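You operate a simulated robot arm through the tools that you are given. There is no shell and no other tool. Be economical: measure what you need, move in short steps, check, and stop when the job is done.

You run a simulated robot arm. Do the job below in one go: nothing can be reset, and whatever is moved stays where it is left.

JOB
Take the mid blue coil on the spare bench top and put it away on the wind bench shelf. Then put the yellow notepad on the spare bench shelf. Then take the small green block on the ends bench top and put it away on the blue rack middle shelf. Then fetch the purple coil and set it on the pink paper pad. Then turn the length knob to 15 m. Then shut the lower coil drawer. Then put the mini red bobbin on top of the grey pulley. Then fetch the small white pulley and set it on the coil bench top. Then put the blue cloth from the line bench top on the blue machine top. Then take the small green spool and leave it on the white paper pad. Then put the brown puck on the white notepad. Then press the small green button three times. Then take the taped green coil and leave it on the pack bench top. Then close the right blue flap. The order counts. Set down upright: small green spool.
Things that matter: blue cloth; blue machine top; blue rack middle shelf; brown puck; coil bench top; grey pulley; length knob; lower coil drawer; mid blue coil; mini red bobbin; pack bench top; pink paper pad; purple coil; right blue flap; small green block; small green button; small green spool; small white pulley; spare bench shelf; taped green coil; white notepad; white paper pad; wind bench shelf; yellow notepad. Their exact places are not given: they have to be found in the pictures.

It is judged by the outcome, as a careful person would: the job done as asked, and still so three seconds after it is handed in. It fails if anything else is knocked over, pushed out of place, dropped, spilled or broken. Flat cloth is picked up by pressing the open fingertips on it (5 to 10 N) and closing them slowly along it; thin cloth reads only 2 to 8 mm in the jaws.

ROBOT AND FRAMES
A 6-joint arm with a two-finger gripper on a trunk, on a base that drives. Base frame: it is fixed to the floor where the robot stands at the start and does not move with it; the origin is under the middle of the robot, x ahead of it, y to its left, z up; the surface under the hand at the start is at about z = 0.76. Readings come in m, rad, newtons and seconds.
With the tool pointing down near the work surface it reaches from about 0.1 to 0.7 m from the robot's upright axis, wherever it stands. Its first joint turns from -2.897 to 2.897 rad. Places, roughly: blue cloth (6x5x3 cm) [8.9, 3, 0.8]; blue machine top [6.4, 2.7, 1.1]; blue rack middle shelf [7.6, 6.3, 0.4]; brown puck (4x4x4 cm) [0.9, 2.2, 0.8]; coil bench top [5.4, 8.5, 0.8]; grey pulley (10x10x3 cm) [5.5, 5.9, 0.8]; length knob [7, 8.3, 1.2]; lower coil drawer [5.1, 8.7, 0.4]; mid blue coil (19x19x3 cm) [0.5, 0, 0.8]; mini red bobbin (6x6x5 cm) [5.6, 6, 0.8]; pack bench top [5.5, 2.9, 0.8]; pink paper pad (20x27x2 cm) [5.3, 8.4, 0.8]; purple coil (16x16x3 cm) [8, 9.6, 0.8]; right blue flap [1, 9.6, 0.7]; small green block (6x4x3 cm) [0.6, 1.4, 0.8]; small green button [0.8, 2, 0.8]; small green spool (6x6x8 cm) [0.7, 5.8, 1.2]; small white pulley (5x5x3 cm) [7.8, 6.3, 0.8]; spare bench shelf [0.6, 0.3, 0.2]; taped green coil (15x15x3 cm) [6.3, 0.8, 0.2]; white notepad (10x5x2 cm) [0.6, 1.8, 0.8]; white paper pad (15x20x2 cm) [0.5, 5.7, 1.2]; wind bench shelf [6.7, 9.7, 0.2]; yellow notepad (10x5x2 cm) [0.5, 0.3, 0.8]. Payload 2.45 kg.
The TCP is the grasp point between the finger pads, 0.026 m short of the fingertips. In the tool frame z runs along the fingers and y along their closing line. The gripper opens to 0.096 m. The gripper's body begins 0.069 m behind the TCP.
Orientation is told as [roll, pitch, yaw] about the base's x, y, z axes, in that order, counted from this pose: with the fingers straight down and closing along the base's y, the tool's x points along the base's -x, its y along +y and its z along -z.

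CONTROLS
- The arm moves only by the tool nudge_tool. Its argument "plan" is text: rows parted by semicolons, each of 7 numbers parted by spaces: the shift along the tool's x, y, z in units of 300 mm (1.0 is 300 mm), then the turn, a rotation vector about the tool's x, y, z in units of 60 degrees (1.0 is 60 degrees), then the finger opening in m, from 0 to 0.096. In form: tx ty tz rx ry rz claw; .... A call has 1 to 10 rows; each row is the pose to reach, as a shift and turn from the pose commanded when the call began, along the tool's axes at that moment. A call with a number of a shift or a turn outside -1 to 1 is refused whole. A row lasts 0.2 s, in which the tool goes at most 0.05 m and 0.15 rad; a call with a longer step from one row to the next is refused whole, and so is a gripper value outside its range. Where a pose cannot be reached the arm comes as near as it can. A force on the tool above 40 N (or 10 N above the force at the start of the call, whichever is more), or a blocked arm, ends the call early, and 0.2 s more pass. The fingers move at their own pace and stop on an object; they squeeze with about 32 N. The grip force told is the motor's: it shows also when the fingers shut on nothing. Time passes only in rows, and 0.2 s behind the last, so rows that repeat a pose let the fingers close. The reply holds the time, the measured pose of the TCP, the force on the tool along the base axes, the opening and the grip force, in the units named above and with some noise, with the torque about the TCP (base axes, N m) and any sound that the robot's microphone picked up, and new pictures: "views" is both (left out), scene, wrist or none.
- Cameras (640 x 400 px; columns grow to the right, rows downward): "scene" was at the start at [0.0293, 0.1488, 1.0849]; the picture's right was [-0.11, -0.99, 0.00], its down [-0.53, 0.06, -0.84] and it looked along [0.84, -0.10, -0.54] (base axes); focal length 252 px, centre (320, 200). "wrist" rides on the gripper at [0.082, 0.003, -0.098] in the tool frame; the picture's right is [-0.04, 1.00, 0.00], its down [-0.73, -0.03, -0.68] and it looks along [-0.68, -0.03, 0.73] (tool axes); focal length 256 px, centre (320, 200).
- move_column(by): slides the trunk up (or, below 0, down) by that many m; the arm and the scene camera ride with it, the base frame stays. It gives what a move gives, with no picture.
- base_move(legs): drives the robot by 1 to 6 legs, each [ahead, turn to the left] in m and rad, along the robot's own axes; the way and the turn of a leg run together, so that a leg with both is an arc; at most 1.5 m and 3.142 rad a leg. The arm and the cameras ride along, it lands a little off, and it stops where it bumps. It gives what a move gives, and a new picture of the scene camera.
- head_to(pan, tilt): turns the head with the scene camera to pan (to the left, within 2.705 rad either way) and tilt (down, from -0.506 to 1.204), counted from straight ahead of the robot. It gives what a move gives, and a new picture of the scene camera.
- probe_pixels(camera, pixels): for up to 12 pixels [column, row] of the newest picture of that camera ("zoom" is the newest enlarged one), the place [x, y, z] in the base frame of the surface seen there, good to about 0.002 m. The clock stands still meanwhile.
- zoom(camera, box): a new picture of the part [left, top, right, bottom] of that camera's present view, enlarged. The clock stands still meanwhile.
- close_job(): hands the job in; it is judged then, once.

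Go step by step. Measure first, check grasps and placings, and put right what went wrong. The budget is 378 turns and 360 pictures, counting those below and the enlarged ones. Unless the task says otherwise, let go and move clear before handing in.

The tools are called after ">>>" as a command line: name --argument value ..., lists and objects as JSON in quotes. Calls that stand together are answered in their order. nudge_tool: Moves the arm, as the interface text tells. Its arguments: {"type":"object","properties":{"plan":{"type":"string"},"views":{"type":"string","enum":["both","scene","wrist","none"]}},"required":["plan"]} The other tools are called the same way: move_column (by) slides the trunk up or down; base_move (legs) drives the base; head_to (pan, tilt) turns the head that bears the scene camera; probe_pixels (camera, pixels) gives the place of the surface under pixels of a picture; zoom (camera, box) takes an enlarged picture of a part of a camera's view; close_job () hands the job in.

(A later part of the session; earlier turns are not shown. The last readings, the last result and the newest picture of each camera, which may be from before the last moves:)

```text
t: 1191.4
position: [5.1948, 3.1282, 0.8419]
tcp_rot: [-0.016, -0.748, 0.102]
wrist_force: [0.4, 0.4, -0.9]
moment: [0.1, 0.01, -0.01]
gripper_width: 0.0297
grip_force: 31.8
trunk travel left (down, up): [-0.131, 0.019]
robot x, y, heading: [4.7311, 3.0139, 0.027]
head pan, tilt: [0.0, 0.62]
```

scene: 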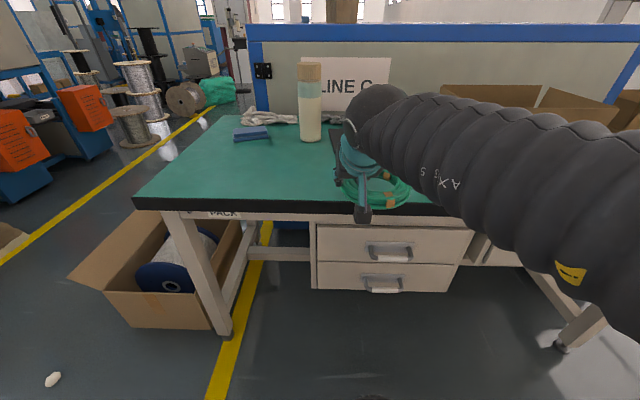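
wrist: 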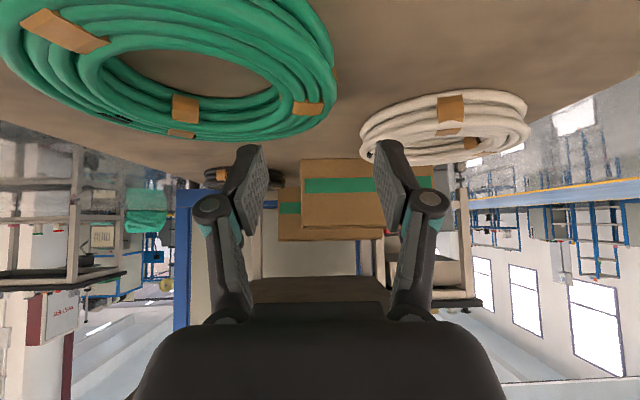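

>>> nudge_tool --plan "-0.074 0.072 0.068 0 0 0 0; -0.148 0.144 0.137 0 0 0 0; -0.221 0.216 0.205 0 0 0 0; -0.295 0.288 0.274 0 0 0 0; -0.369 0.36 0.342 0 0 0 0; -0.32 0.36 0.395 0 0 0 0; -0.275 0.36 0.442 0 0 0 0; -0.275 0.36 0.442 0 0 0 0" --views "wrist"

```text
t: 1193.2
position: [5.3343, 3.2488, 0.8005]
tcp_rot: [-0.013, -0.749, 0.1]
wrist_force: [-0.3, 0.5, -0.1]
moment: [0.07, 0.07, -0.02]
gripper_width: 0.0297
grip_force: 31.8
trunk travel left (down, up): [-0.131, 0.019]
robot x, y, heading: [4.7332, 3.0133, 0.032]
head pan, tilt: [0.0, 0.62]
```

wrist: 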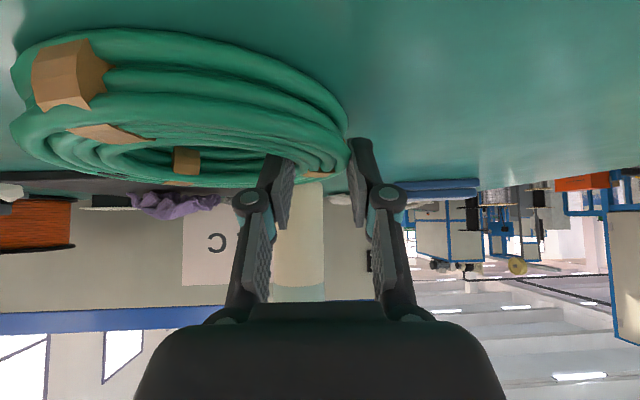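

Coil about to touch. Final 2–3 mm and release.

>>> nudge_tool --plan "0.003 0 0.004 0 0 0 0; 0.006 0 0.007 0 0 0 0; 0.006 0 0.007 0 0 0 0" --views "none"

```text
t: 1194.0
position: [5.3344, 3.2486, 0.7993]
tcp_rot: [-0.011, -0.753, 0.102]
wrist_force: [3.9, 4.8, 22.7]
moment: [-0.08, 0.88, -0.18]
gripper_width: 0.0299
grip_force: 31.4
trunk travel left (down, up): [-0.131, 0.019]
robot x, y, heading: [4.7347, 3.0182, 0.036]
head pan, tilt: [0.0, 0.62]
```

>>> nudge_tool --plan "-0.002 0 -0.003 0 0 0 0.06; -0.002 0 -0.003 0 0 0 0.06; -0.002 0 -0.003 0 0 0 0.06; -0.08 0 -0.09 0 0 0 0.06; -0.18 0 -0.2 0 0 0 0.06; -0.1 0 -0.3 0 0 0 0.06; 0 0 -0.4 0 0 0 0.06; 0.1 0 -0.5 0 0 0 0.06; 0.1 0 -0.5 0 0 0 0.06" --views "wrist"

```text
t: 1196.0
position: [5.2083, 3.2403, 0.8863]
tcp_rot: [-0.014, -0.748, 0.101]
wrist_force: [0.4, -0.3, 0.0]
moment: [-0.03, 0.02, 0.04]
gripper_width: 0.0598
grip_force: 0.1
trunk travel left (down, up): [-0.131, 0.019]
robot x, y, heading: [4.7293, 3.0145, 0.028]
head pan, tilt: [0.0, 0.62]
```

wrist: 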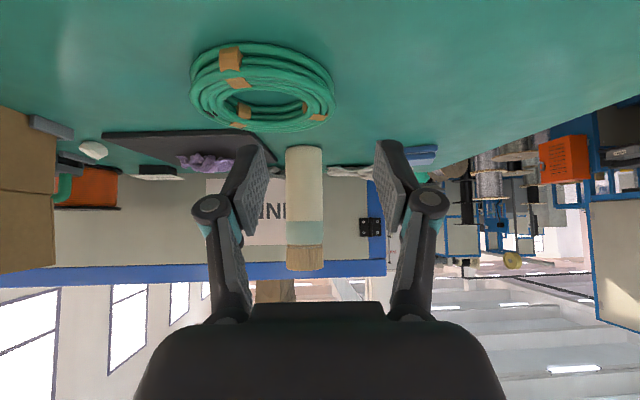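

The coil is placed on the pack bench. Last: the right blue flap near (1, 9.6). Driving up the aisle.

>>> base_move --legs '[[-0.4, 0], [0, 1.864], [1.5, 0], [1.5, 0], [1.5, 0], [1.5, 0]]'

>>> base_move --legs '[[0.75, 0], [0, 1.25], [0.45, 0]]'

```text
t: 1230.9
position: [1.7316, 8.8723, 0.8856]
tcp_rot: [-0.016, -0.749, 2.08]
wrist_force: [0.3, -0.4, -0.3]
moment: [-0.03, 0.01, -0.02]
gripper_width: 0.0603
grip_force: 0.0
trunk travel left (down, up): [-0.131, 0.019]
robot x, y, heading: [2.1267, 8.5221, 2.01]
head pan, tilt: [0.0, 0.62]
```

scene: 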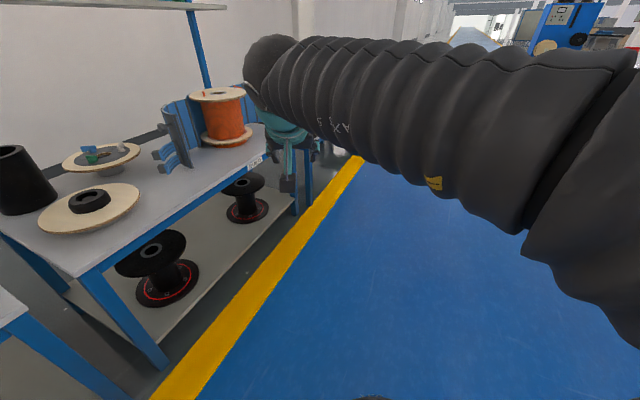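

```text
t: 1239.9
position: [1.0472, 8.9144, 0.8874]
tcp_rot: [-0.016, -0.748, -2.981]
wrist_force: [-0.5, 0.6, 0.2]
moment: [-0.01, 0.02, 0.04]
gripper_width: 0.0601
grip_force: 0.0
trunk travel left (down, up): [-0.131, 0.019]
robot x, y, heading: [1.5166, 9.1465, 3.143]
head pan, tilt: [0.0, 0.62]
stopped in leg 3: the robot was blocked; the commanded pose is now the measured one
```

scene: 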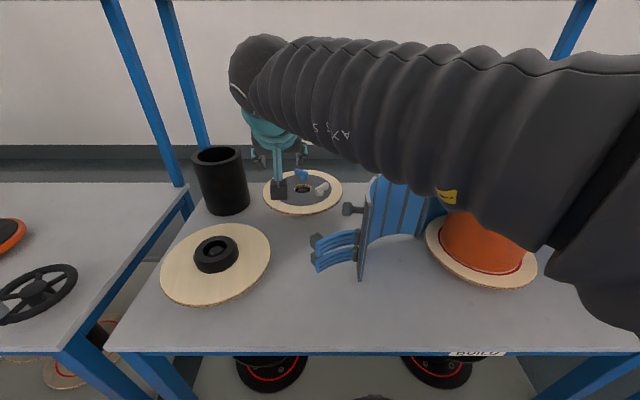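

The guard around the orange spool is ahead; the base touched the table front, so I'll back off. Probing parts of the guard first.

>>> probe_pixels --camera "scene" --pixels '[[363, 250], [335, 245], [350, 208], [390, 215], [420, 205], [485, 240], [440, 195], [372, 185], [315, 262], [535, 260], [400, 300], [400, 350]]'

>>> base_move --legs '[[-0.45, 0]]'

```text
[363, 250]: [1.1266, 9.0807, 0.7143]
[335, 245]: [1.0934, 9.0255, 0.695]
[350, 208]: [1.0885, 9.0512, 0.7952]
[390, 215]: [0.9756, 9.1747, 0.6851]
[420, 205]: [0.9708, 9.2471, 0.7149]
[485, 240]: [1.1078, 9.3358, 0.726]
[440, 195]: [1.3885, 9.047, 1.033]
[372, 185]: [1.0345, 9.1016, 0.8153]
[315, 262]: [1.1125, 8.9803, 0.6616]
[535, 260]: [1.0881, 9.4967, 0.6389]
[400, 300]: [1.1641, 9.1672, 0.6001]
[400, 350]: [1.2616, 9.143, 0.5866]
```

```text
t: 1242.6
position: [1.4865, 8.9154, 0.8875]
tcp_rot: [-0.013, -0.749, -2.988]
wrist_force: [0.1, 0.1, 0.3]
moment: [-0.02, -0.01, 0.01]
gripper_width: 0.0601
grip_force: 0.1
trunk travel left (down, up): [-0.131, 0.019]
robot x, y, heading: [1.9536, 9.1448, 3.136]
head pan, tilt: [0.0, 0.62]
```

scene: 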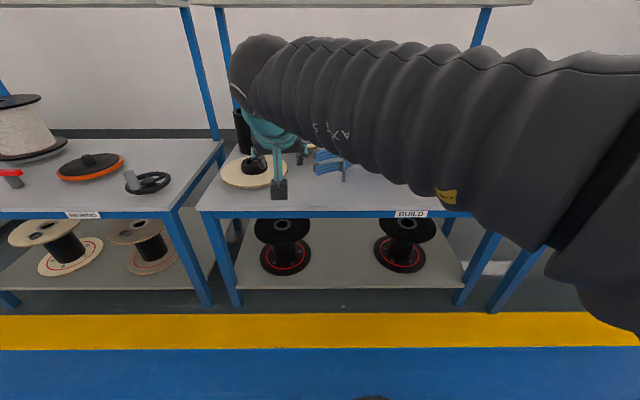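

The right flap should be on the other side at y≈9.6. Moving the arm aside and shifting the base 0.45 m north to see it.

>>> nudge_tool --plan "0.04 -0.14 -0.04 0 0 0 0; 0.08 -0.28 -0.08 0 0 0 0; 0.1 -0.42 -0.1 0 0 0 0; 0.1 -0.56 -0.1 0 0 0 0; 0.1 -0.7 -0.1 0 0 0 0; 0.1 -0.84 -0.1 0 0 0 0; 0.1 -0.95 -0.1 0 0 0 0; 0.1 -0.95 -0.1 0 0 0 0" --views "none"

>>> base_move --legs '[[0, -1.565], [0.42, 0], [0, 1.571]]'

```text
t: 1244.4
position: [1.5264, 9.0344, 0.8785]
tcp_rot: [-0.041, -0.759, -2.985]
wrist_force: [-0.7, -1.0, -0.6]
moment: [0.0, -0.01, -0.01]
gripper_width: 0.0001
grip_force: 28.6
out of reach, approached as far as the arm can: row 3, 4, 5, 6, 7, 8
trunk travel left (down, up): [-0.131, 0.019]
robot x, y, heading: [1.9544, 9.1428, 3.131]
head pan, tilt: [0.0, 0.62]
```

```text
t: 1254.5
position: [1.5191, 9.4517, 0.8779]
tcp_rot: [-0.041, -0.757, -2.98]
wrist_force: [1.0, -0.5, -0.6]
moment: [-0.01, 0.0, -0.03]
gripper_width: 0.0
grip_force: 27.6
trunk travel left (down, up): [-0.131, 0.019]
robot x, y, heading: [1.9456, 9.5672, 3.135]
head pan, tilt: [0.0, 0.62]
```

scene: 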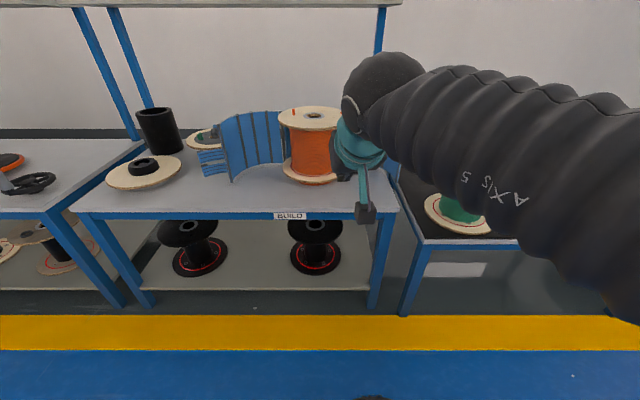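

>>> base_move --legs '[[0, -1.565], [0.33, 0], [0, 1.571]]'

>>> zoom --camera "scene" --box '[150, 80, 350, 220]'

```text
t: 1264.3
position: [1.5141, 9.751, 0.8774]
tcp_rot: [-0.039, -0.758, -2.911]
wrist_force: [-0.3, 1.3, -0.8]
moment: [0.0, 0.02, 0.01]
gripper_width: 0.0002
grip_force: 28.6
trunk travel left (down, up): [-0.131, 0.019]
robot x, y, heading: [1.9307, 9.8944, -3.074]
head pan, tilt: [0.0, 0.62]
```

scene: 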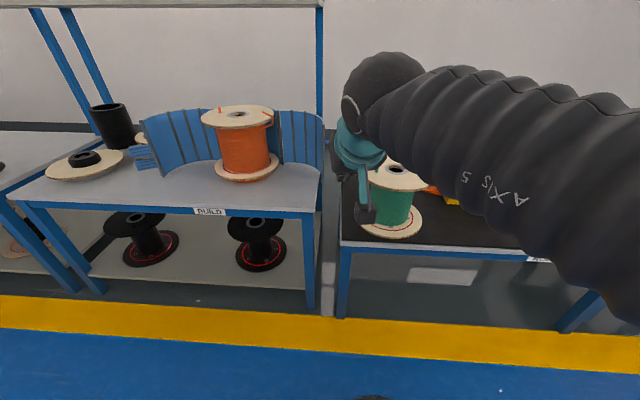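

```text
2.86 times, centred on (250, 150) of scene
```

zoom: 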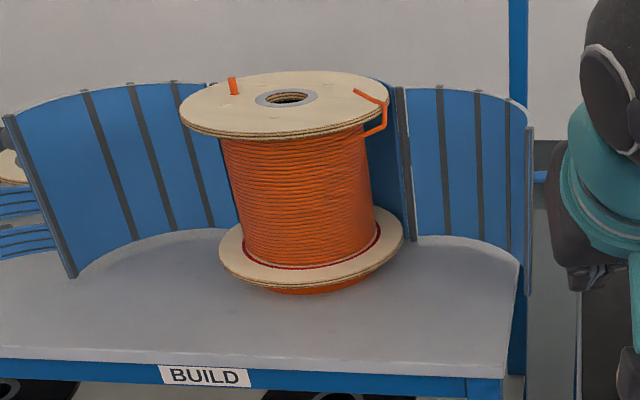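

The right flap is visible: a curved panel from zoom (405,240) to its outer edge at (530,200). Probing the geometry.

>>> probe_pixels --camera "zoom" --pixels '[[529, 150], [529, 250], [515, 200], [480, 170], [440, 160], [405, 160], [390, 200], [300, 250], [285, 80], [530, 290], [380, 250], [190, 200]]'

>>> probe_pixels --camera "zoom" --pixels '[[405, 100], [440, 95], [480, 98], [528, 130], [440, 240], [500, 250], [515, 280], [20, 130], [70, 270], [120, 170], [180, 160], [215, 150]]'

```text
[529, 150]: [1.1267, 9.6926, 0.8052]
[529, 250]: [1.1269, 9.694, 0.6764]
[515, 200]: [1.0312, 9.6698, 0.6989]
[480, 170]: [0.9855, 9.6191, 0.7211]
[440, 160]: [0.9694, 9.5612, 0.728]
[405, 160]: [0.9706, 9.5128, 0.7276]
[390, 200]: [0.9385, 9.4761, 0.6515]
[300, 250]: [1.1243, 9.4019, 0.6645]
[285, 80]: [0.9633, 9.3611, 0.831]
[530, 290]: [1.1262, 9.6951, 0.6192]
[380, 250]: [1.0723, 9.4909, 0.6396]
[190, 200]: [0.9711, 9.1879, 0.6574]
```

```text
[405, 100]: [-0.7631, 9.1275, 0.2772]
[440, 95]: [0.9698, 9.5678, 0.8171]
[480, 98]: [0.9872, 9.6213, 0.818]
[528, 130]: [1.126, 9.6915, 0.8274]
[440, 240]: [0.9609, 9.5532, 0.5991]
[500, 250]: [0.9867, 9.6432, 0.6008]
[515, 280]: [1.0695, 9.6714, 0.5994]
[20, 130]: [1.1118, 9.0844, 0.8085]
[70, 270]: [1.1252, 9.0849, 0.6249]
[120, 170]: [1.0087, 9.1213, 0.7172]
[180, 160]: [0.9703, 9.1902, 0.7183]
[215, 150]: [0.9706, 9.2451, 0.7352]
```

Geometry worked out: the hinge is near (0.971, 9.513) and the free edge (1.127, 9.693) must swing about 70° toward the front. I'll bring the closed fingers just outside the free edge.

>>> nudge_tool --plan "-0.06 0 -0.06 0 0 0 0; -0.12 0 -0.125 0 0 0 0; -0.12 0 -0.125 0 0 0 0" --views "none"

>>> base_move --legs '[[0.34, 0]]'

```text
t: 1265.1
position: [1.5118, 9.7496, 0.9287]
tcp_rot: [-0.048, -0.761, -2.909]
wrist_force: [0.4, -0.4, 1.0]
moment: [0.01, -0.01, 0.01]
gripper_width: 0.0
grip_force: 28.4
trunk travel left (down, up): [-0.131, 0.019]
robot x, y, heading: [1.9329, 9.8918, -3.078]
head pan, tilt: [0.0, 0.62]
```

```text
t: 1267.3
position: [1.178, 9.7256, 0.927]
tcp_rot: [-0.049, -0.76, -2.911]
wrist_force: [-0.6, -0.5, 0.4]
moment: [0.0, 0.04, 0.0]
gripper_width: 0.0
grip_force: 29.3
trunk travel left (down, up): [-0.131, 0.019]
robot x, y, heading: [1.5924, 9.8734, -3.068]
head pan, tilt: [0.0, 0.62]
```

scene: 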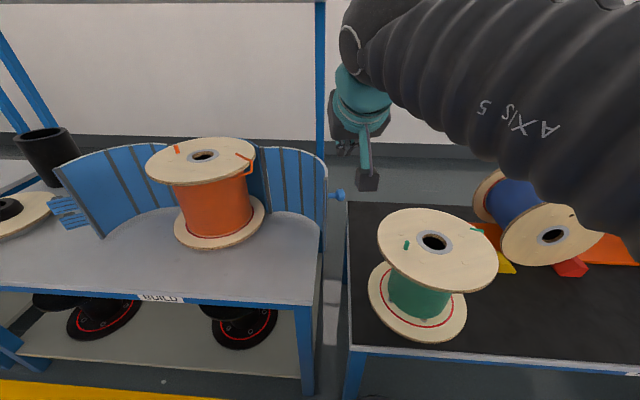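

>>> probe_pixels --camera "scene" --pixels '[[338, 195], [328, 193], [322, 200], [322, 175], [380, 235], [370, 290], [355, 225], [320, 80], [318, 290], [325, 240]]'

```text
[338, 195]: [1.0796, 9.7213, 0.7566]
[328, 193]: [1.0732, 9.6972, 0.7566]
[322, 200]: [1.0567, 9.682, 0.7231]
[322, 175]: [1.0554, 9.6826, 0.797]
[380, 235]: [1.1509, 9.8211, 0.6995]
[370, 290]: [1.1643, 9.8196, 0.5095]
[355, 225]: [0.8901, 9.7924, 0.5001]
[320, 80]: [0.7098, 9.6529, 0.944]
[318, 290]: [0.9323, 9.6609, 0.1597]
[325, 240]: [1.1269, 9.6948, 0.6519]
```

The flap has a small knob at (1.08, 9.72), and the green spool is at y≥9.82. I'll descend between them at (1.145, 9.75).

>>> nudge_tool --plan "-0.064 -0.104 0.061 0 0 0 0; 0.03 -0.104 0.16 0 0 0 0; 0.13 -0.104 0.265 0 0 0 0; 0.23 -0.104 0.37 0 0 0 0; 0.33 -0.104 0.475 0 0 0 0; 0.434 -0.104 0.585 0 0 0 0; 0.434 -0.104 0.585 0 0 0 0" --views "wrist"

```text
t: 1268.9
position: [1.1434, 9.7594, 0.7124]
tcp_rot: [-0.049, -0.76, -2.91]
wrist_force: [-0.5, 0.3, -0.5]
moment: [0.01, 0.02, -0.01]
gripper_width: 0.0003
grip_force: 28.3
out of reach, approached as far as the arm can: row 1, 2, 3, 4, 5
trunk travel left (down, up): [-0.131, 0.019]
robot x, y, heading: [1.5954, 9.8699, -3.071]
head pan, tilt: [0.0, 0.62]
```

wrist: 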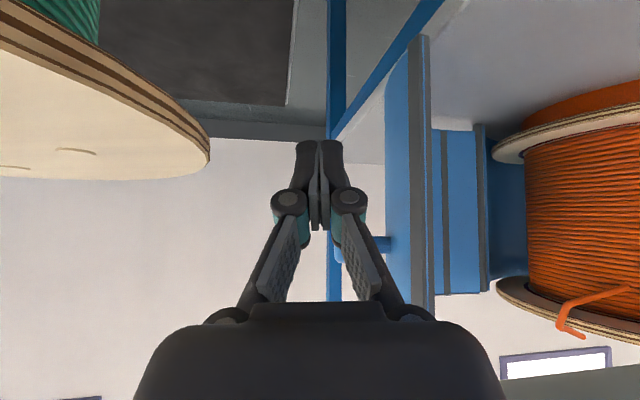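

The fingers are just outside the flap's free edge. Sweeping along the arc to push it closed.

>>> nudge_tool --plan "-0.005 0.13 0.005 0 0 0 0; -0.0097 0.255 0.009 0 0 0 0; 0.03 0.388 -0.0285 0 0 0 0; 0.045 0.48 -0.042 0 0 0 0; 0.0595 0.579 -0.0565 0 0 0 0; 0.061 0.68 -0.058 0 0 0 0; 0.0621 0.782 -0.059 0 0 0 0; 0.0399 0.912 -0.038 0 0 0 0; 0.0128 0.998 -0.0122 0 0 0 0" --views "scene"

```text
t: 1270.9
position: [1.2097, 9.4639, 0.7026]
tcp_rot: [-0.047, -0.76, -2.908]
wrist_force: [0.4, 0.2, 0.4]
moment: [0.0, -0.01, -0.02]
gripper_width: 0.0
grip_force: 28.8
trunk travel left (down, up): [-0.131, 0.019]
robot x, y, heading: [1.5977, 9.8692, -3.07]
head pan, tilt: [0.0, 0.62]
```

scene: 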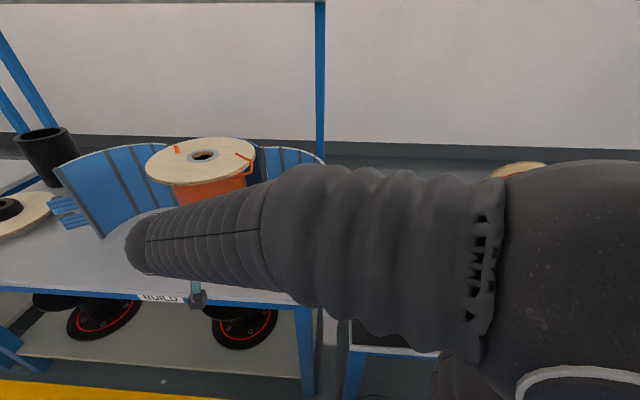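

The fingers passed in front of the edge without catching it. I'll retrace, insert 7 cm deeper behind the flap, and sweep again.

>>> nudge_tool --plan "0.0271 -0.086 -0.0258 0 0 0 0; 0.0493 -0.216 -0.0468 0 0 0 0; 0.048 -0.318 -0.046 0 0 0 0; 0.0467 -0.419 -0.0443 0 0 0 0; 0.032 -0.518 -0.03 0 0 0 0; 0.017 -0.61 -0.0163 0 0 0 0; -0.0225 -0.743 0.0214 0 0 0 0; -0.018 -0.868 0.017 0 0 0 0; -0.0128 -0.998 0.0122 0 0 0 0; -0.0128 -0.998 0.0122 0 0 0 0" --views "none"

>>> nudge_tool --plan "-0.06 -0.02 0.055 0 0 0 0; -0.12 -0.03 0.11 0 0 0 0; -0.172 -0.03 0.1635 0 0 0 0; -0.172 -0.03 0.1635 0 0 0 0" --views "wrist"

```text
t: 1273.1
position: [1.1447, 9.7579, 0.7132]
tcp_rot: [-0.049, -0.762, -2.91]
wrist_force: [-1.0, 0.3, -0.1]
moment: [0.02, 0.02, -0.04]
gripper_width: 0.0
grip_force: 29.1
trunk travel left (down, up): [-0.131, 0.019]
robot x, y, heading: [1.5974, 9.8694, -3.071]
head pan, tilt: [0.0, 0.62]
```

```text
t: 1274.1
position: [1.0716, 9.7511, 0.7138]
tcp_rot: [-0.057, -0.765, -2.907]
wrist_force: [-0.6, 0.3, 0.1]
moment: [-0.01, 0.04, -0.01]
gripper_width: 0.0002
grip_force: 28.3
trunk travel left (down, up): [-0.131, 0.019]
robot x, y, heading: [1.5926, 9.864, -3.07]
head pan, tilt: [0.0, 0.62]
```

wrist: 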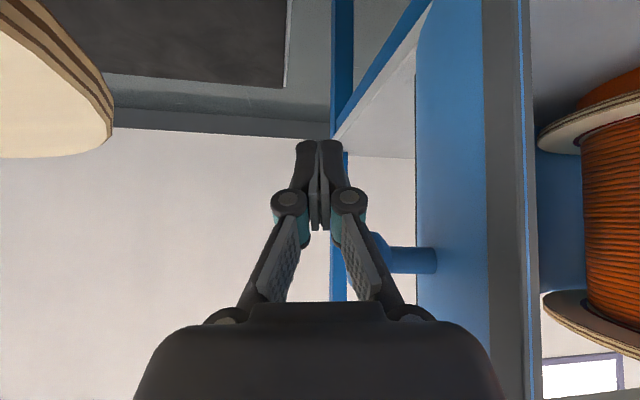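

Fingers are well behind the free edge and beside the knob. Sweeping along the hinge arc.

>>> nudge_tool --plan "0.034 0.145 -0.032 0 0 0 0; 0.0677 0.289 -0.0643 0 0 0 0; 0.1 0.368 -0.094 0 0 0 0; 0.13 0.446 -0.1236 0 0 0 0; 0.147 0.532 -0.139 0 0 0 0; 0.163 0.618 -0.155 0 0 0 0; 0.163 0.707 -0.155 0 0 0 0; 0.162 0.796 -0.154 0 0 0 0; 0.1426 0.912 -0.1355 0 0 0 0; 0.1257 0.968 -0.1194 0 0 0 0" --views "wrist"

```text
t: 1274.7
position: [1.1152, 9.6873, 0.7104]
tcp_rot: [-0.058, -0.757, -2.91]
wrist_force: [14.6, 12.5, 6.3]
moment: [-0.84, 0.8, 0.61]
gripper_width: 0.0
grip_force: 28.3
trunk travel left (down, up): [-0.131, 0.019]
robot x, y, heading: [1.5955, 9.8709, -3.078]
head pan, tilt: [0.0, 0.62]
stopped in row 2: the force on the tool passed its limit at 58 N (the readings are from after the stop); the commanded pose is now the measured one
```

wrist: 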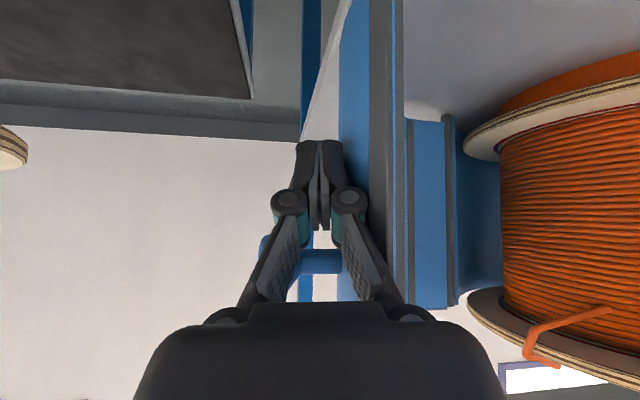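

Contact made at speed and it stopped. Continuing slowly along the arc.

>>> nudge_tool --plan "0.013 0.04 -0.012 0 0 0 0; 0.026 0.08 -0.025 0 0 0 0; 0.039 0.12 -0.037 0 0 0 0; 0.052 0.16 -0.05 0 0 0 0; 0.065 0.202 -0.062 0 0 0 0; 0.071 0.236 -0.068 0 0 0 0; 0.078 0.27 -0.074 0 0 0 0; 0.084 0.305 -0.08 0 0 0 0; 0.091 0.34 -0.087 0 0 0 0; 0.0976 0.374 -0.0928 0 0 0 0" --views "none"

```text
t: 1275.1
position: [1.1194, 9.6821, 0.7104]
tcp_rot: [-0.062, -0.754, -2.913]
wrist_force: [12.7, 13.0, 9.0]
moment: [-0.54, 0.7, 0.31]
gripper_width: 0.0001
grip_force: 28.1
trunk travel left (down, up): [-0.131, 0.019]
robot x, y, heading: [1.5945, 9.8688, -3.079]
head pan, tilt: [0.0, 0.62]
stopped in row 1: the force on the tool passed its limit at 45 N (the readings are from after the stop); the commanded pose is now the measured one
```

The knob seems to catch the finger linkage. I'll back off, go 5 cm lower so only the fingertips touch the flap's face, and sweep slowly.

>>> nudge_tool --plan "-0.025 -0.1 0.023 0 0 0 0; -0.05 -0.19 0.046 0 0 0 0; -0.071 -0.28 0.0677 0 0 0 0; -0.01 -0.28 0.13 0 0 0 0; 0.05 -0.28 0.195 0 0 0 0; 0.05 -0.28 0.195 0 0 0 0" --views "none"

```text
t: 1276.5
position: [1.0727, 9.7638, 0.6595]
tcp_rot: [-0.064, -0.753, -2.91]
wrist_force: [0.0, -0.2, 0.0]
moment: [0.01, 0.03, -0.02]
gripper_width: 0.0
grip_force: 28.7
trunk travel left (down, up): [-0.131, 0.019]
robot x, y, heading: [1.5952, 9.8688, -3.079]
head pan, tilt: [0.0, 0.62]
```

>>> nudge_tool --plan "0 0.06 0 0 0 0 0; 0 0.12 0 0 0 0 0; 0 0.16 0 0 0 0 0; 0.003 0.185 -0.003 0 0 0 0; 0.01 0.21 -0.01 0 0 0 0; 0.02 0.235 -0.019 0 0 0 0; 0.03 0.26 -0.028 0 0 0 0; 0.04 0.285 -0.038 0 0 0 0; 0.05 0.31 -0.047 0 0 0 0; 0.06 0.335 -0.057 0 0 0 0" --views "wrist"

```text
t: 1277.8
position: [1.0923, 9.7026, 0.6571]
tcp_rot: [-0.064, -0.751, -2.918]
wrist_force: [13.8, 15.5, 8.1]
moment: [-1.22, 0.85, 0.69]
gripper_width: 0.0
grip_force: 28.2
trunk travel left (down, up): [-0.131, 0.019]
robot x, y, heading: [1.5976, 9.8712, -3.079]
head pan, tilt: [0.0, 0.62]
stopped in row 6: the force on the tool passed its limit at 44 N (the readings are from after the stop); the commanded pose is now the measured one
```

wrist: 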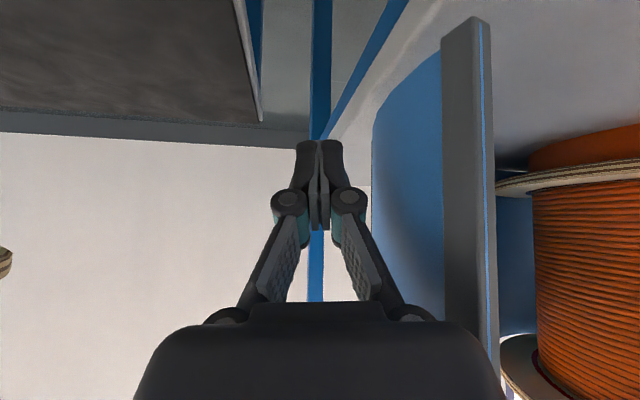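

The gripper body was hitting the edge strip instead. Better idea: grip the flap's free edge with open fingers from the front and swing it. Repositioning.

>>> nudge_tool --plan "0 -0.1 0 0 0 0 0; 0 -0.196 0 0 0 0 0; 0.07 -0.16 -0.13 0 0 0 0; 0.14 -0.12 -0.26 0 0 0 0; 0.215 -0.079 -0.389 0 0 0 0.03; 0.165 -0.02 -0.41 0 0 0 0.065; 0.115 0.039 -0.431 0 0 0 0.065; 0.115 0.039 -0.431 0 0 0 0.065" --views "wrist"

```text
t: 1279.5
position: [1.2067, 9.7062, 0.7257]
tcp_rot: [-0.065, -0.75, -2.916]
wrist_force: [0.3, -0.1, 0.5]
moment: [0.02, 0.04, -0.01]
gripper_width: 0.065
grip_force: 0.0
trunk travel left (down, up): [-0.131, 0.019]
robot x, y, heading: [1.5998, 9.8674, -3.081]
head pan, tilt: [0.0, 0.62]
```

wrist: 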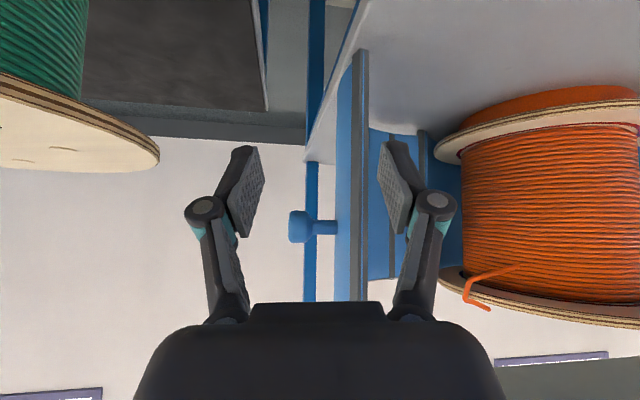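

>>> probe_pixels --camera "wrist" --pixels '[[360, 100], [360, 200], [362, 270], [345, 200], [297, 227], [325, 227], [400, 160], [365, 60], [150, 150]]'

```text
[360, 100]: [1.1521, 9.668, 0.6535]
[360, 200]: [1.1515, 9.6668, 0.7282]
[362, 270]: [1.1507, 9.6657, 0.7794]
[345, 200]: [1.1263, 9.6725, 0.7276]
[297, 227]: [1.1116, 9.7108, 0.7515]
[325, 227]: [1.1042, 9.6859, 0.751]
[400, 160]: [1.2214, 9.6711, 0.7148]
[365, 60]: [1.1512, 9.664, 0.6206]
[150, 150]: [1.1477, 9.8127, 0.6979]
```

The edge moved slightly and is now at (1.152, 9.667), between my fingers. Advancing and closing on it.

>>> nudge_tool --plan "0 0.07 0 0 0 0 0.065; -0.065 0.07 0.06 0 0 0 0.065; -0.13 0.07 0.12 0 0 0 0.065; -0.191 0.07 0.178 0 0 0 0.065; -0.191 0.07 0.178 0 0 0 0.02; -0.191 0.07 0.178 0 0 0 0.0; -0.191 0.07 0.178 0 0 0 0.0" --views "none"

```text
t: 1281.2
position: [1.1329, 9.673, 0.7262]
tcp_rot: [-0.063, -0.751, -2.919]
wrist_force: [-11.4, -1.2, 1.6]
moment: [0.12, 0.08, -1.73]
gripper_width: 0.0162
grip_force: 41.8
trunk travel left (down, up): [-0.131, 0.019]
robot x, y, heading: [1.5954, 9.8718, -3.079]
head pan, tilt: [0.0, 0.62]
```

Edge gripped (16 mm). Swinging it along the hinge arc with matching yaw, the first 30° slowly.

>>> nudge_tool --plan "0.017 0.044 -0.0155 0.0426 0.003 0.0456 0; 0.0331 0.088 -0.0309 0.0853 0.0058 0.0913 0; 0.046 0.135 -0.043 0.128 0.0086 0.137 0; 0.0573 0.182 -0.0535 0.1705 0.0115 0.1825 0; 0.065 0.23 -0.061 0.213 0.0144 0.228 0; 0.0724 0.279 -0.0676 0.2558 0.0173 0.2738 0; 0.076 0.328 -0.071 0.298 0.02 0.319 0; 0.0785 0.378 -0.0733 0.341 0.023 0.365 0; 0.0785 0.378 -0.0733 0.341 0.023 0.365 0" --views "none"

```text
t: 1282.0
position: [1.16, 9.6374, 0.7258]
tcp_rot: [-0.063, -0.755, -3.14]
wrist_force: [3.7, 13.0, 13.4]
moment: [0.26, -0.11, -2.02]
gripper_width: 0.0149
grip_force: 40.7
trunk travel left (down, up): [-0.131, 0.019]
robot x, y, heading: [1.5979, 9.8702, -3.079]
head pan, tilt: [0.0, 0.62]
stopped in row 4: the force on the tool passed its limit at 42 N (the readings are from after the stop); the commanded pose is now the measured one
```

The flap is moving with the grip. Continuing another 25° in finer steps.

>>> nudge_tool --plan "0.012 0.029 -0.011 0.0285 0.0019 0.0303 0; 0.0236 0.0577 -0.0222 0.0571 0.0038 0.0607 0; 0.034 0.088 -0.032 0.0856 0.0057 0.091 0; 0.0437 0.1177 -0.0411 0.1142 0.0076 0.1214 0; 0.052 0.149 -0.049 0.1427 0.0095 0.1517 0; 0.06 0.18 -0.0564 0.1713 0.0114 0.1821 0; 0.066 0.211 -0.062 0.2 0.0133 0.2124 0; 0.0723 0.243 -0.0681 0.2284 0.0152 0.2428 0; 0.076 0.276 -0.072 0.257 0.0171 0.273 0; 0.0806 0.309 -0.0758 0.2855 0.019 0.3035 0" --views "none"

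```text
t: 1282.8
position: [1.1722, 9.6175, 0.7259]
tcp_rot: [-0.065, -0.754, 3.044]
wrist_force: [8.3, 13.4, 14.8]
moment: [0.37, 0.1, -1.89]
gripper_width: 0.0152
grip_force: 41.6
trunk travel left (down, up): [-0.131, 0.019]
robot x, y, heading: [1.5961, 9.8696, -3.085]
head pan, tilt: [0.0, 0.62]
stopped in row 3: the force on the tool passed its limit at 41 N (the readings are from after the stop); the commanded pose is now the measured one
```

Progress: about 28° so far. Refining the hinge estimate and continuing.

>>> nudge_tool --plan "0.004 0.027 -0.017 0.0285 0.0019 0.0303 0; 0.0148 0.054 -0.0276 0.0571 0.0038 0.0607 0; 0.024 0.082 -0.036 0.0856 0.0057 0.091 0; 0.0333 0.111 -0.0449 0.1142 0.0076 0.1214 0; 0.041 0.14 -0.052 0.1427 0.0095 0.1517 0; 0.0483 0.17 -0.0591 0.1713 0.0114 0.1821 0; 0.054 0.2 -0.064 0.2 0.0133 0.2124 0; 0.0597 0.23 -0.0698 0.2284 0.0152 0.2428 0" --views "none"

```text
t: 1283.5
position: [1.1832, 9.5923, 0.7252]
tcp_rot: [-0.07, -0.748, 2.929]
wrist_force: [6.0, 10.1, 3.8]
moment: [0.51, 0.38, -1.66]
gripper_width: 0.0147
grip_force: 40.8
trunk travel left (down, up): [-0.131, 0.019]
robot x, y, heading: [1.5964, 9.8711, -3.078]
head pan, tilt: [0.0, 0.62]
stopped in row 3: the force on the tool passed its limit at 42 N (the readings are from after the stop); the commanded pose is now the measured one
```

>>> nudge_tool --plan "0.011 0.027 -0.0102 0.0397 0.0029 0.0426 0; 0.022 0.055 -0.0204 0.0794 0.0058 0.0852 0; 0.031 0.084 -0.029 0.119 0.0087 0.1278 0; 0.0403 0.113 -0.0374 0.1588 0.0116 0.1704 0; 0.0475 0.142 -0.0441 0.198 0.0145 0.213 0; 0.0547 0.172 -0.0508 0.238 0.0174 0.2556 0" --views "none"

>>> nudge_tool --plan "0.008 0.03 -0.0075 0.0397 0.0029 0.0426 0; 0.016 0.06 -0.015 0.0794 0.0058 0.0852 0; 0.022 0.09 -0.021 0.119 0.0087 0.1278 0; 0.028 0.12 -0.026 0.1588 0.0116 0.1704 0; 0.034 0.15 -0.031 0.198 0.0145 0.213 0; 0.038 0.18 -0.035 0.238 0.0174 0.2556 0" --views "none"

```text
t: 1284.4
position: [1.1904, 9.5647, 0.7254]
tcp_rot: [-0.072, -0.749, 2.745]
wrist_force: [11.3, 9.3, 12.9]
moment: [0.54, 0.2, -1.63]
gripper_width: 0.0127
grip_force: 40.0
trunk travel left (down, up): [-0.131, 0.019]
robot x, y, heading: [1.5949, 9.8685, -3.08]
head pan, tilt: [0.0, 0.62]
stopped in row 4: the force on the tool passed its limit at 42 N (the readings are from after the stop); the commanded pose is now the measured one
```

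```text
t: 1284.8
position: [1.191, 9.5589, 0.7245]
tcp_rot: [-0.074, -0.747, 2.704]
wrist_force: [14.1, 10.0, 13.0]
moment: [0.57, 0.19, -1.72]
gripper_width: 0.0117
grip_force: 38.7
trunk travel left (down, up): [-0.131, 0.019]
robot x, y, heading: [1.6009, 9.867, -3.077]
head pan, tilt: [0.0, 0.62]
stopped in row 1: the force on the tool passed its limit at 46 N (the readings are from after the stop); the commanded pose is now the measured one
```

Checking how the flap sits now.

>>> zoom --camera "wrist" --box '[0, 0, 640, 400]'

>>> probe_pixels --camera "zoom" --pixels '[[320, 120], [320, 140], [340, 60], [300, 60], [380, 100], [420, 150], [450, 200], [360, 130], [330, 100], [280, 100], [400, 60], [500, 150]]'

```text
1.00 times, centred on (320, 200) of wrist (not enlarged: the box is as wide or as high as the picture)
```

zoom: 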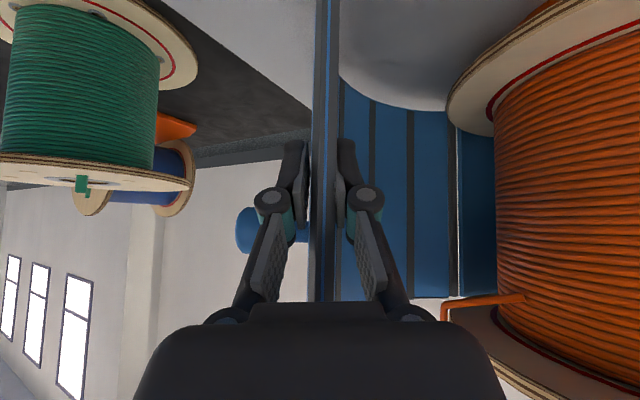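

```text
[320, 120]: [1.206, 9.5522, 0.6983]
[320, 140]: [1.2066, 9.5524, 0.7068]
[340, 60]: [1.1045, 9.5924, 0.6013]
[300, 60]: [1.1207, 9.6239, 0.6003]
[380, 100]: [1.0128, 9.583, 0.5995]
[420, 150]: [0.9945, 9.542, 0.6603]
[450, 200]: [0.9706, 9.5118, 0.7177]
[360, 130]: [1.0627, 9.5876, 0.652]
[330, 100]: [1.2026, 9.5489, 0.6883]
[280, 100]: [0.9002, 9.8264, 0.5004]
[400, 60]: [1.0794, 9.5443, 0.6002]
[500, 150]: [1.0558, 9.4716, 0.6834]
```

The grip is good; the edge is at (1.206, 9.552), 39° of the 70° done, and the hinge is confirmed at (0.971, 9.512). Continuing on the exact arc.

>>> nudge_tool --plan "0.015 0.026 -0.014 0.0221 0.0018 0.0238 0; 0.0301 0.0527 -0.0279 0.0442 0.0035 0.0476 0; 0.042 0.081 -0.039 0.0663 0.0053 0.0714 0; 0.0538 0.11 -0.0498 0.0884 0.007 0.0952 0; 0.064 0.14 -0.059 0.1105 0.0088 0.119 0; 0.0741 0.17 -0.0686 0.1326 0.0105 0.1428 0; 0.082 0.2 -0.076 0.1547 0.0123 0.1666 0; 0.09 0.232 -0.0834 0.1768 0.014 0.1904 0; 0.0963 0.264 -0.089 0.199 0.0158 0.214 0; 0.1025 0.296 -0.0949 0.221 0.0175 0.238 0" --views "none"

```text
t: 1285.5
position: [1.1951, 9.5338, 0.7252]
tcp_rot: [-0.068, -0.745, 2.613]
wrist_force: [14.0, 8.1, 13.7]
moment: [0.35, -0.08, -1.75]
gripper_width: 0.0128
grip_force: 39.4
trunk travel left (down, up): [-0.131, 0.019]
robot x, y, heading: [1.5994, 9.8702, -3.083]
head pan, tilt: [0.0, 0.62]
stopped in row 3: the force on the tool passed its limit at 42 N (the readings are from after the stop); the commanded pose is now the measured one
```

>>> nudge_tool --plan "0.008 0.011 -0.0073 0.0113 0.0008 0.0122 0; 0.016 0.022 -0.0147 0.0226 0.0017 0.0245 0; 0.024 0.033 -0.022 0.0339 0.0025 0.0367 0; 0.0318 0.0443 -0.0294 0.0452 0.0033 0.0489 0; 0.038 0.059 -0.035 0.0565 0.0041 0.061 0; 0.0436 0.0737 -0.0403 0.0678 0.005 0.0734 0; 0.0495 0.088 -0.0457 0.079 0.0058 0.0856 0; 0.0554 0.103 -0.0511 0.0904 0.0066 0.0978 0; 0.0603 0.118 -0.0556 0.1017 0.0074 0.11 0; 0.0652 0.133 -0.06 0.113 0.0083 0.1222 0" --views "none"

```text
t: 1286.7
position: [1.1965, 9.5103, 0.7251]
tcp_rot: [-0.064, -0.75, 2.53]
wrist_force: [-1.2, 7.2, 8.9]
moment: [-0.03, -0.36, -1.65]
gripper_width: 0.0133
grip_force: 40.3
trunk travel left (down, up): [-0.131, 0.019]
robot x, y, heading: [1.5956, 9.8676, -3.081]
head pan, tilt: [0.0, 0.62]
stopped in row 5: the force on the tool passed its limit at 41 N (the readings are from after the stop); the commanded pose is now the measured one
```

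>>> nudge_tool --plan "0.007 0.012 -0.0066 0.0114 0.0008 0.0122 0; 0.0142 0.024 -0.0132 0.0228 0.0015 0.0244 0; 0.0212 0.036 -0.0198 0.0341 0.0023 0.0366 0; 0.0283 0.048 -0.0264 0.0455 0.003 0.0488 0; 0.034 0.063 -0.0316 0.0569 0.0038 0.061 0; 0.0395 0.0775 -0.0369 0.0683 0.0045 0.0732 0; 0.045 0.092 -0.042 0.0796 0.0053 0.0854 0; 0.0507 0.107 -0.0473 0.091 0.006 0.0976 0; 0.0553 0.122 -0.0515 0.1024 0.0068 0.11 0; 0.06 0.1375 -0.0558 0.1138 0.0075 0.122 0" --views "none"

```text
t: 1288.7
position: [1.194, 9.4715, 0.7244]
tcp_rot: [-0.059, -0.751, 2.377]
wrist_force: [7.3, 5.7, 13.7]
moment: [-0.07, -0.31, -1.74]
gripper_width: 0.0144
grip_force: 41.3
trunk travel left (down, up): [-0.131, 0.019]
robot x, y, heading: [1.5985, 9.8698, -3.084]
head pan, tilt: [0.0, 0.62]
stopped in row 9: the force on the tool passed its limit at 41 N (the readings are from after the stop); the commanded pose is now the measured one
```

>>> nudge_tool --plan "0.006 0.0135 -0.0056 0.0114 0.0008 0.0122 0; 0.012 0.027 -0.0112 0.0228 0.0015 0.0244 0; 0.018 0.0405 -0.0168 0.0341 0.0023 0.0366 0; 0.0239 0.054 -0.0223 0.0455 0.003 0.0488 0; 0.0292 0.069 -0.0272 0.0569 0.0038 0.061 0; 0.0345 0.0835 -0.0321 0.0683 0.0045 0.0732 0; 0.04 0.098 -0.037 0.0796 0.0053 0.0854 0; 0.0451 0.113 -0.042 0.091 0.006 0.0976 0; 0.0495 0.128 -0.046 0.1024 0.0068 0.11 0" --views "wrist"

```text
t: 1290.0
position: [1.1876, 9.4447, 0.7243]
tcp_rot: [-0.059, -0.75, 2.28]
wrist_force: [11.5, 4.7, 14.4]
moment: [0.22, -0.16, -1.84]
gripper_width: 0.0154
grip_force: 41.5
trunk travel left (down, up): [-0.131, 0.019]
robot x, y, heading: [1.5992, 9.8707, -3.08]
head pan, tilt: [0.0, 0.62]
stopped in row 6: the force on the tool passed its limit at 41 N (the readings are from after the stop); the commanded pose is now the measured one
```

wrist: 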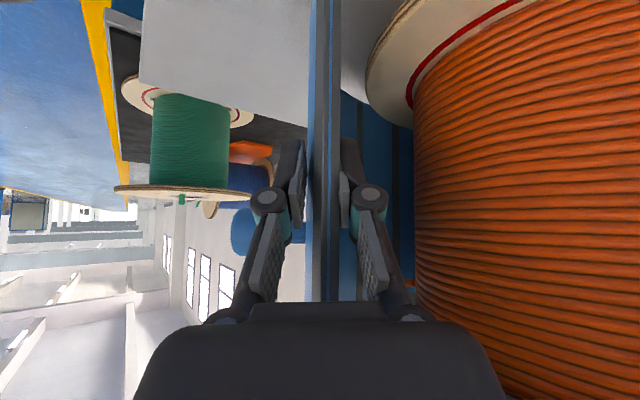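

>>> probe_pixels --camera "wrist" --pixels '[[320, 100], [322, 140], [325, 60], [365, 120], [350, 60], [410, 130], [450, 150]]'

>>> nudge_tool --plan "0.005 0.014 -0.005 0.0114 0.0008 0.0122 0; 0.01 0.028 -0.0098 0.0228 0.0015 0.0244 0; 0.0155 0.042 -0.0145 0.0341 0.0023 0.0366 0; 0.0205 0.056 -0.0192 0.0455 0.003 0.0488 0; 0.025 0.071 -0.0235 0.0569 0.0038 0.061 0; 0.0295 0.086 -0.0277 0.0683 0.0045 0.0732 0" --views "none"

```text
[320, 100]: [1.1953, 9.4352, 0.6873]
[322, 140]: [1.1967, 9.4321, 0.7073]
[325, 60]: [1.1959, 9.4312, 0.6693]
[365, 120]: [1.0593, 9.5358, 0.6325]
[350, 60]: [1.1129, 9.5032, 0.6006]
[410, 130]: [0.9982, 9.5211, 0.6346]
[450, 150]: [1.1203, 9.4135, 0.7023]
```

```text
t: 1291.2
position: [1.181, 9.4252, 0.7256]
tcp_rot: [-0.058, -0.75, 2.206]
wrist_force: [14.1, 3.8, 9.6]
moment: [0.58, -0.1, -1.92]
gripper_width: 0.0157
grip_force: 41.6
trunk travel left (down, up): [-0.131, 0.019]
robot x, y, heading: [1.5991, 9.8711, -3.076]
head pan, tilt: [0.0, 0.62]
stopped in row 5: the force on the tool passed its limit at 42 N (the readings are from after the stop); the commanded pose is now the measured one
```

Edge at about −24° and still moving freely; the two flaps should meet near y≈9.38. Continuing toward the end stop.

>>> nudge_tool --plan "0.005 0.0134 -0.005 0.0142 0.001 0.0153 0; 0.0107 0.0268 -0.01 0.0284 0.002 0.0305 0; 0.0161 0.04 -0.015 0.0426 0.003 0.0458 0; 0.0215 0.0537 -0.02 0.0568 0.004 0.061 0; 0.0265 0.069 -0.0247 0.071 0.005 0.0763 0; 0.0315 0.084 -0.0293 0.0852 0.006 0.0915 0; 0.0365 0.099 -0.034 0.0994 0.007 0.1068 0; 0.0415 0.114 -0.0386 0.1136 0.008 0.122 0; 0.0455 0.13 -0.0423 0.1278 0.009 0.137 0" --views "none"

```text
t: 1292.3
position: [1.1724, 9.4051, 0.7251]
tcp_rot: [-0.061, -0.75, 2.103]
wrist_force: [10.9, 5.2, 10.0]
moment: [-0.24, -0.36, -2.09]
gripper_width: 0.0154
grip_force: 41.5
trunk travel left (down, up): [-0.131, 0.019]
robot x, y, heading: [1.5961, 9.8698, -3.075]
head pan, tilt: [0.0, 0.62]
stopped in row 5: the force on the tool passed its limit at 44 N (the readings are from after the stop); the commanded pose is now the measured one
```

>>> nudge_tool --plan "0.005 0.0139 -0.0047 0.0142 0.001 0.0153 0; 0.01 0.0278 -0.0093 0.0284 0.002 0.0305 0; 0.015 0.0418 -0.014 0.0426 0.003 0.0458 0; 0.02 0.0557 -0.0186 0.0568 0.004 0.061 0; 0.0246 0.0693 -0.0229 0.0694 0.005 0.0746 0; 0.0292 0.083 -0.027 0.082 0.006 0.0882 0; 0.0338 0.0965 -0.0314 0.0946 0.0067 0.1018 0; 0.0383 0.11 -0.0357 0.107 0.0075 0.1154 0" --views "scene"

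```text
t: 1292.7
position: [1.1726, 9.4048, 0.7246]
tcp_rot: [-0.071, -0.752, 2.089]
wrist_force: [14.7, 12.6, 5.1]
moment: [-0.16, -0.36, -1.87]
gripper_width: 0.0146
grip_force: 40.5
trunk travel left (down, up): [-0.131, 0.019]
robot x, y, heading: [1.6021, 9.8669, -3.077]
head pan, tilt: [0.0, 0.62]
stopped in row 1: the force on the tool passed its limit at 48 N (the readings are from after the stop); the commanded pose is now the measured one
```

scene: 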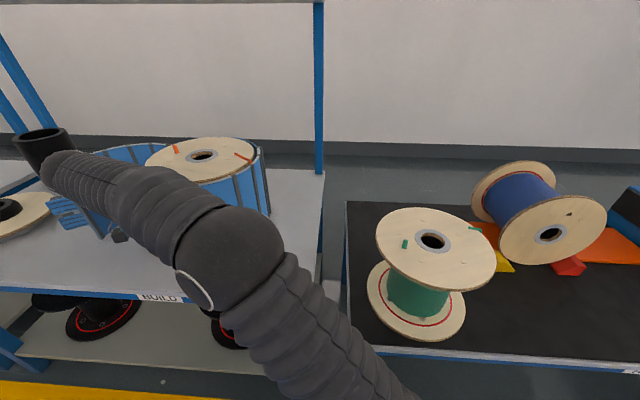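

>>> probe_pixels --camera "scene" --pixels '[[265, 180], [258, 190], [245, 195], [235, 190], [225, 190], [268, 165], [205, 155], [255, 152]]'

>>> nudge_tool --plan "0.007 0.02 -0.0065 0.02 0.0014 0.0214 0; 0.014 0.04 -0.013 0.04 0.0028 0.0428 0; 0.02 0.056 -0.0186 0.057 0.004 0.061 0; 0.02 0.056 -0.0186 0.057 0.004 0.061 0" --views "none"

```text
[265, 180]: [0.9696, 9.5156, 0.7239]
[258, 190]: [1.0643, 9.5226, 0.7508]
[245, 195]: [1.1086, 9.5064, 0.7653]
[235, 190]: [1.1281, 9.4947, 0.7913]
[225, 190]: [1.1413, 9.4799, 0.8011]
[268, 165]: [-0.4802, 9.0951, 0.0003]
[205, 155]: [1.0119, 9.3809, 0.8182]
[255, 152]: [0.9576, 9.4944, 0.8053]
```

```text
t: 1293.1
position: [1.1724, 9.405, 0.7242]
tcp_rot: [-0.085, -0.754, 2.076]
wrist_force: [13.2, 13.4, 3.0]
moment: [0.01, -0.29, -1.75]
gripper_width: 0.014
grip_force: 40.5
trunk travel left (down, up): [-0.131, 0.019]
robot x, y, heading: [1.5991, 9.8754, -3.077]
head pan, tilt: [0.0, 0.62]
stopped in row 1: the force on the tool passed its limit at 52 N (the readings are from after the stop); the commanded pose is now the measured one
```

The flap is at its end stop (52 N, no movement), and its arc fits a circle concentric with the spool. Releasing, retracting along the tool axis, and checking.

>>> nudge_tool --plan "0 0 0 0 0 0 0.03; 0 0 0 0 0 0 0.05; 0 0 0 0 0 0 0.05; 0.05 0 -0.047 0 0 0 0.05; 0.12 0 -0.113 0 0 0 0.05; 0.2 0 -0.188 0 0 0 0.05; 0.27 0 -0.254 0 0 0 0.05; 0.34 0 -0.32 0 0 0 0.05; 0.34 0 -0.32 0 0 0 0.05" --views "none"

>>> nudge_tool --plan "-0.1 0 -0.106 0 0 0 0.05; -0.2 0 -0.213 0 0 0 0.05; -0.3 0 -0.32 0 0 0 0.05; -0.4 0 -0.426 0 0 0 0.05; -0.4 0 -0.426 0 0 0 0.05" --views "scene"

```text
t: 1295.1
position: [1.2295, 9.3352, 0.6903]
tcp_rot: [-0.08, -0.756, 2.08]
wrist_force: [0.0, 0.0, -0.3]
moment: [0.0, 0.05, -0.01]
gripper_width: 0.05
grip_force: 0.1
out of reach, approached as far as the arm can: row 5, 6, 7, 8, 9
trunk travel left (down, up): [-0.131, 0.019]
robot x, y, heading: [1.5991, 9.8685, -3.073]
head pan, tilt: [0.0, 0.62]
```

```text
t: 1296.3
position: [1.225, 9.3981, 0.7612]
tcp_rot: [-0.077, -0.751, 2.081]
wrist_force: [-0.6, -0.1, -0.6]
moment: [0.01, 0.03, -0.01]
gripper_width: 0.05
grip_force: 0.0
out of reach, approached as far as the arm can: row 1, 2, 3, 4, 5
trunk travel left (down, up): [-0.131, 0.019]
robot x, y, heading: [1.6003, 9.8724, -3.075]
head pan, tilt: [0.0, 0.62]
```

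scene: 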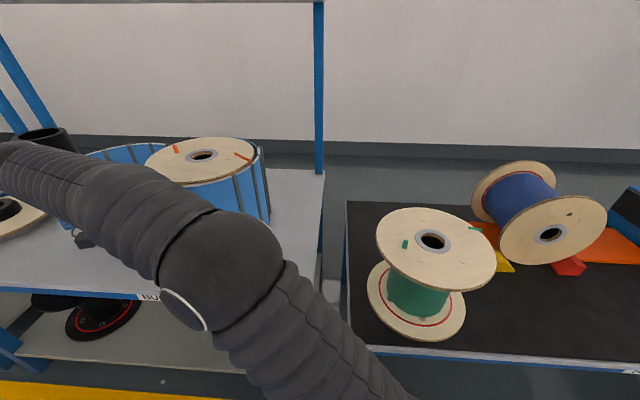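

The flap stays closed. Backing the base away to clear, with a final look.

>>> base_move --legs '[[-0.45, 0]]'

>>> probe_pixels --camera "scene" --pixels '[[262, 140], [250, 150], [238, 155], [228, 155]]'

```text
t: 1299.0
position: [1.6654, 9.4273, 0.7606]
tcp_rot: [-0.078, -0.752, 2.076]
wrist_force: [-0.1, -0.3, -0.2]
moment: [0.04, -0.01, -0.01]
gripper_width: 0.0502
grip_force: 0.1
trunk travel left (down, up): [-0.131, 0.019]
robot x, y, heading: [2.0402, 9.8991, -3.081]
head pan, tilt: [0.0, 0.62]
```

scene: 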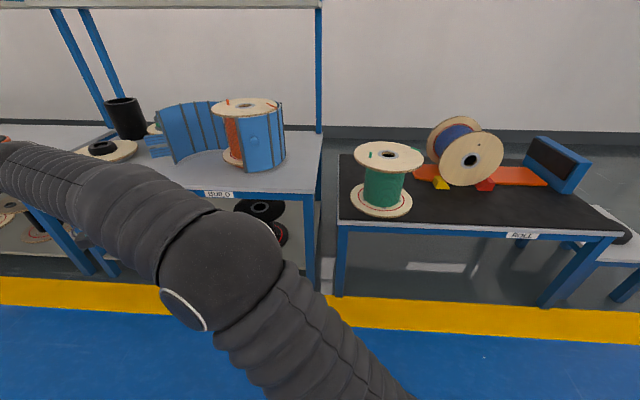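

```text
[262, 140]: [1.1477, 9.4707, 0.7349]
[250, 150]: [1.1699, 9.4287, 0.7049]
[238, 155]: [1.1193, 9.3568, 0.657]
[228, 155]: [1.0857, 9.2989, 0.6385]
```

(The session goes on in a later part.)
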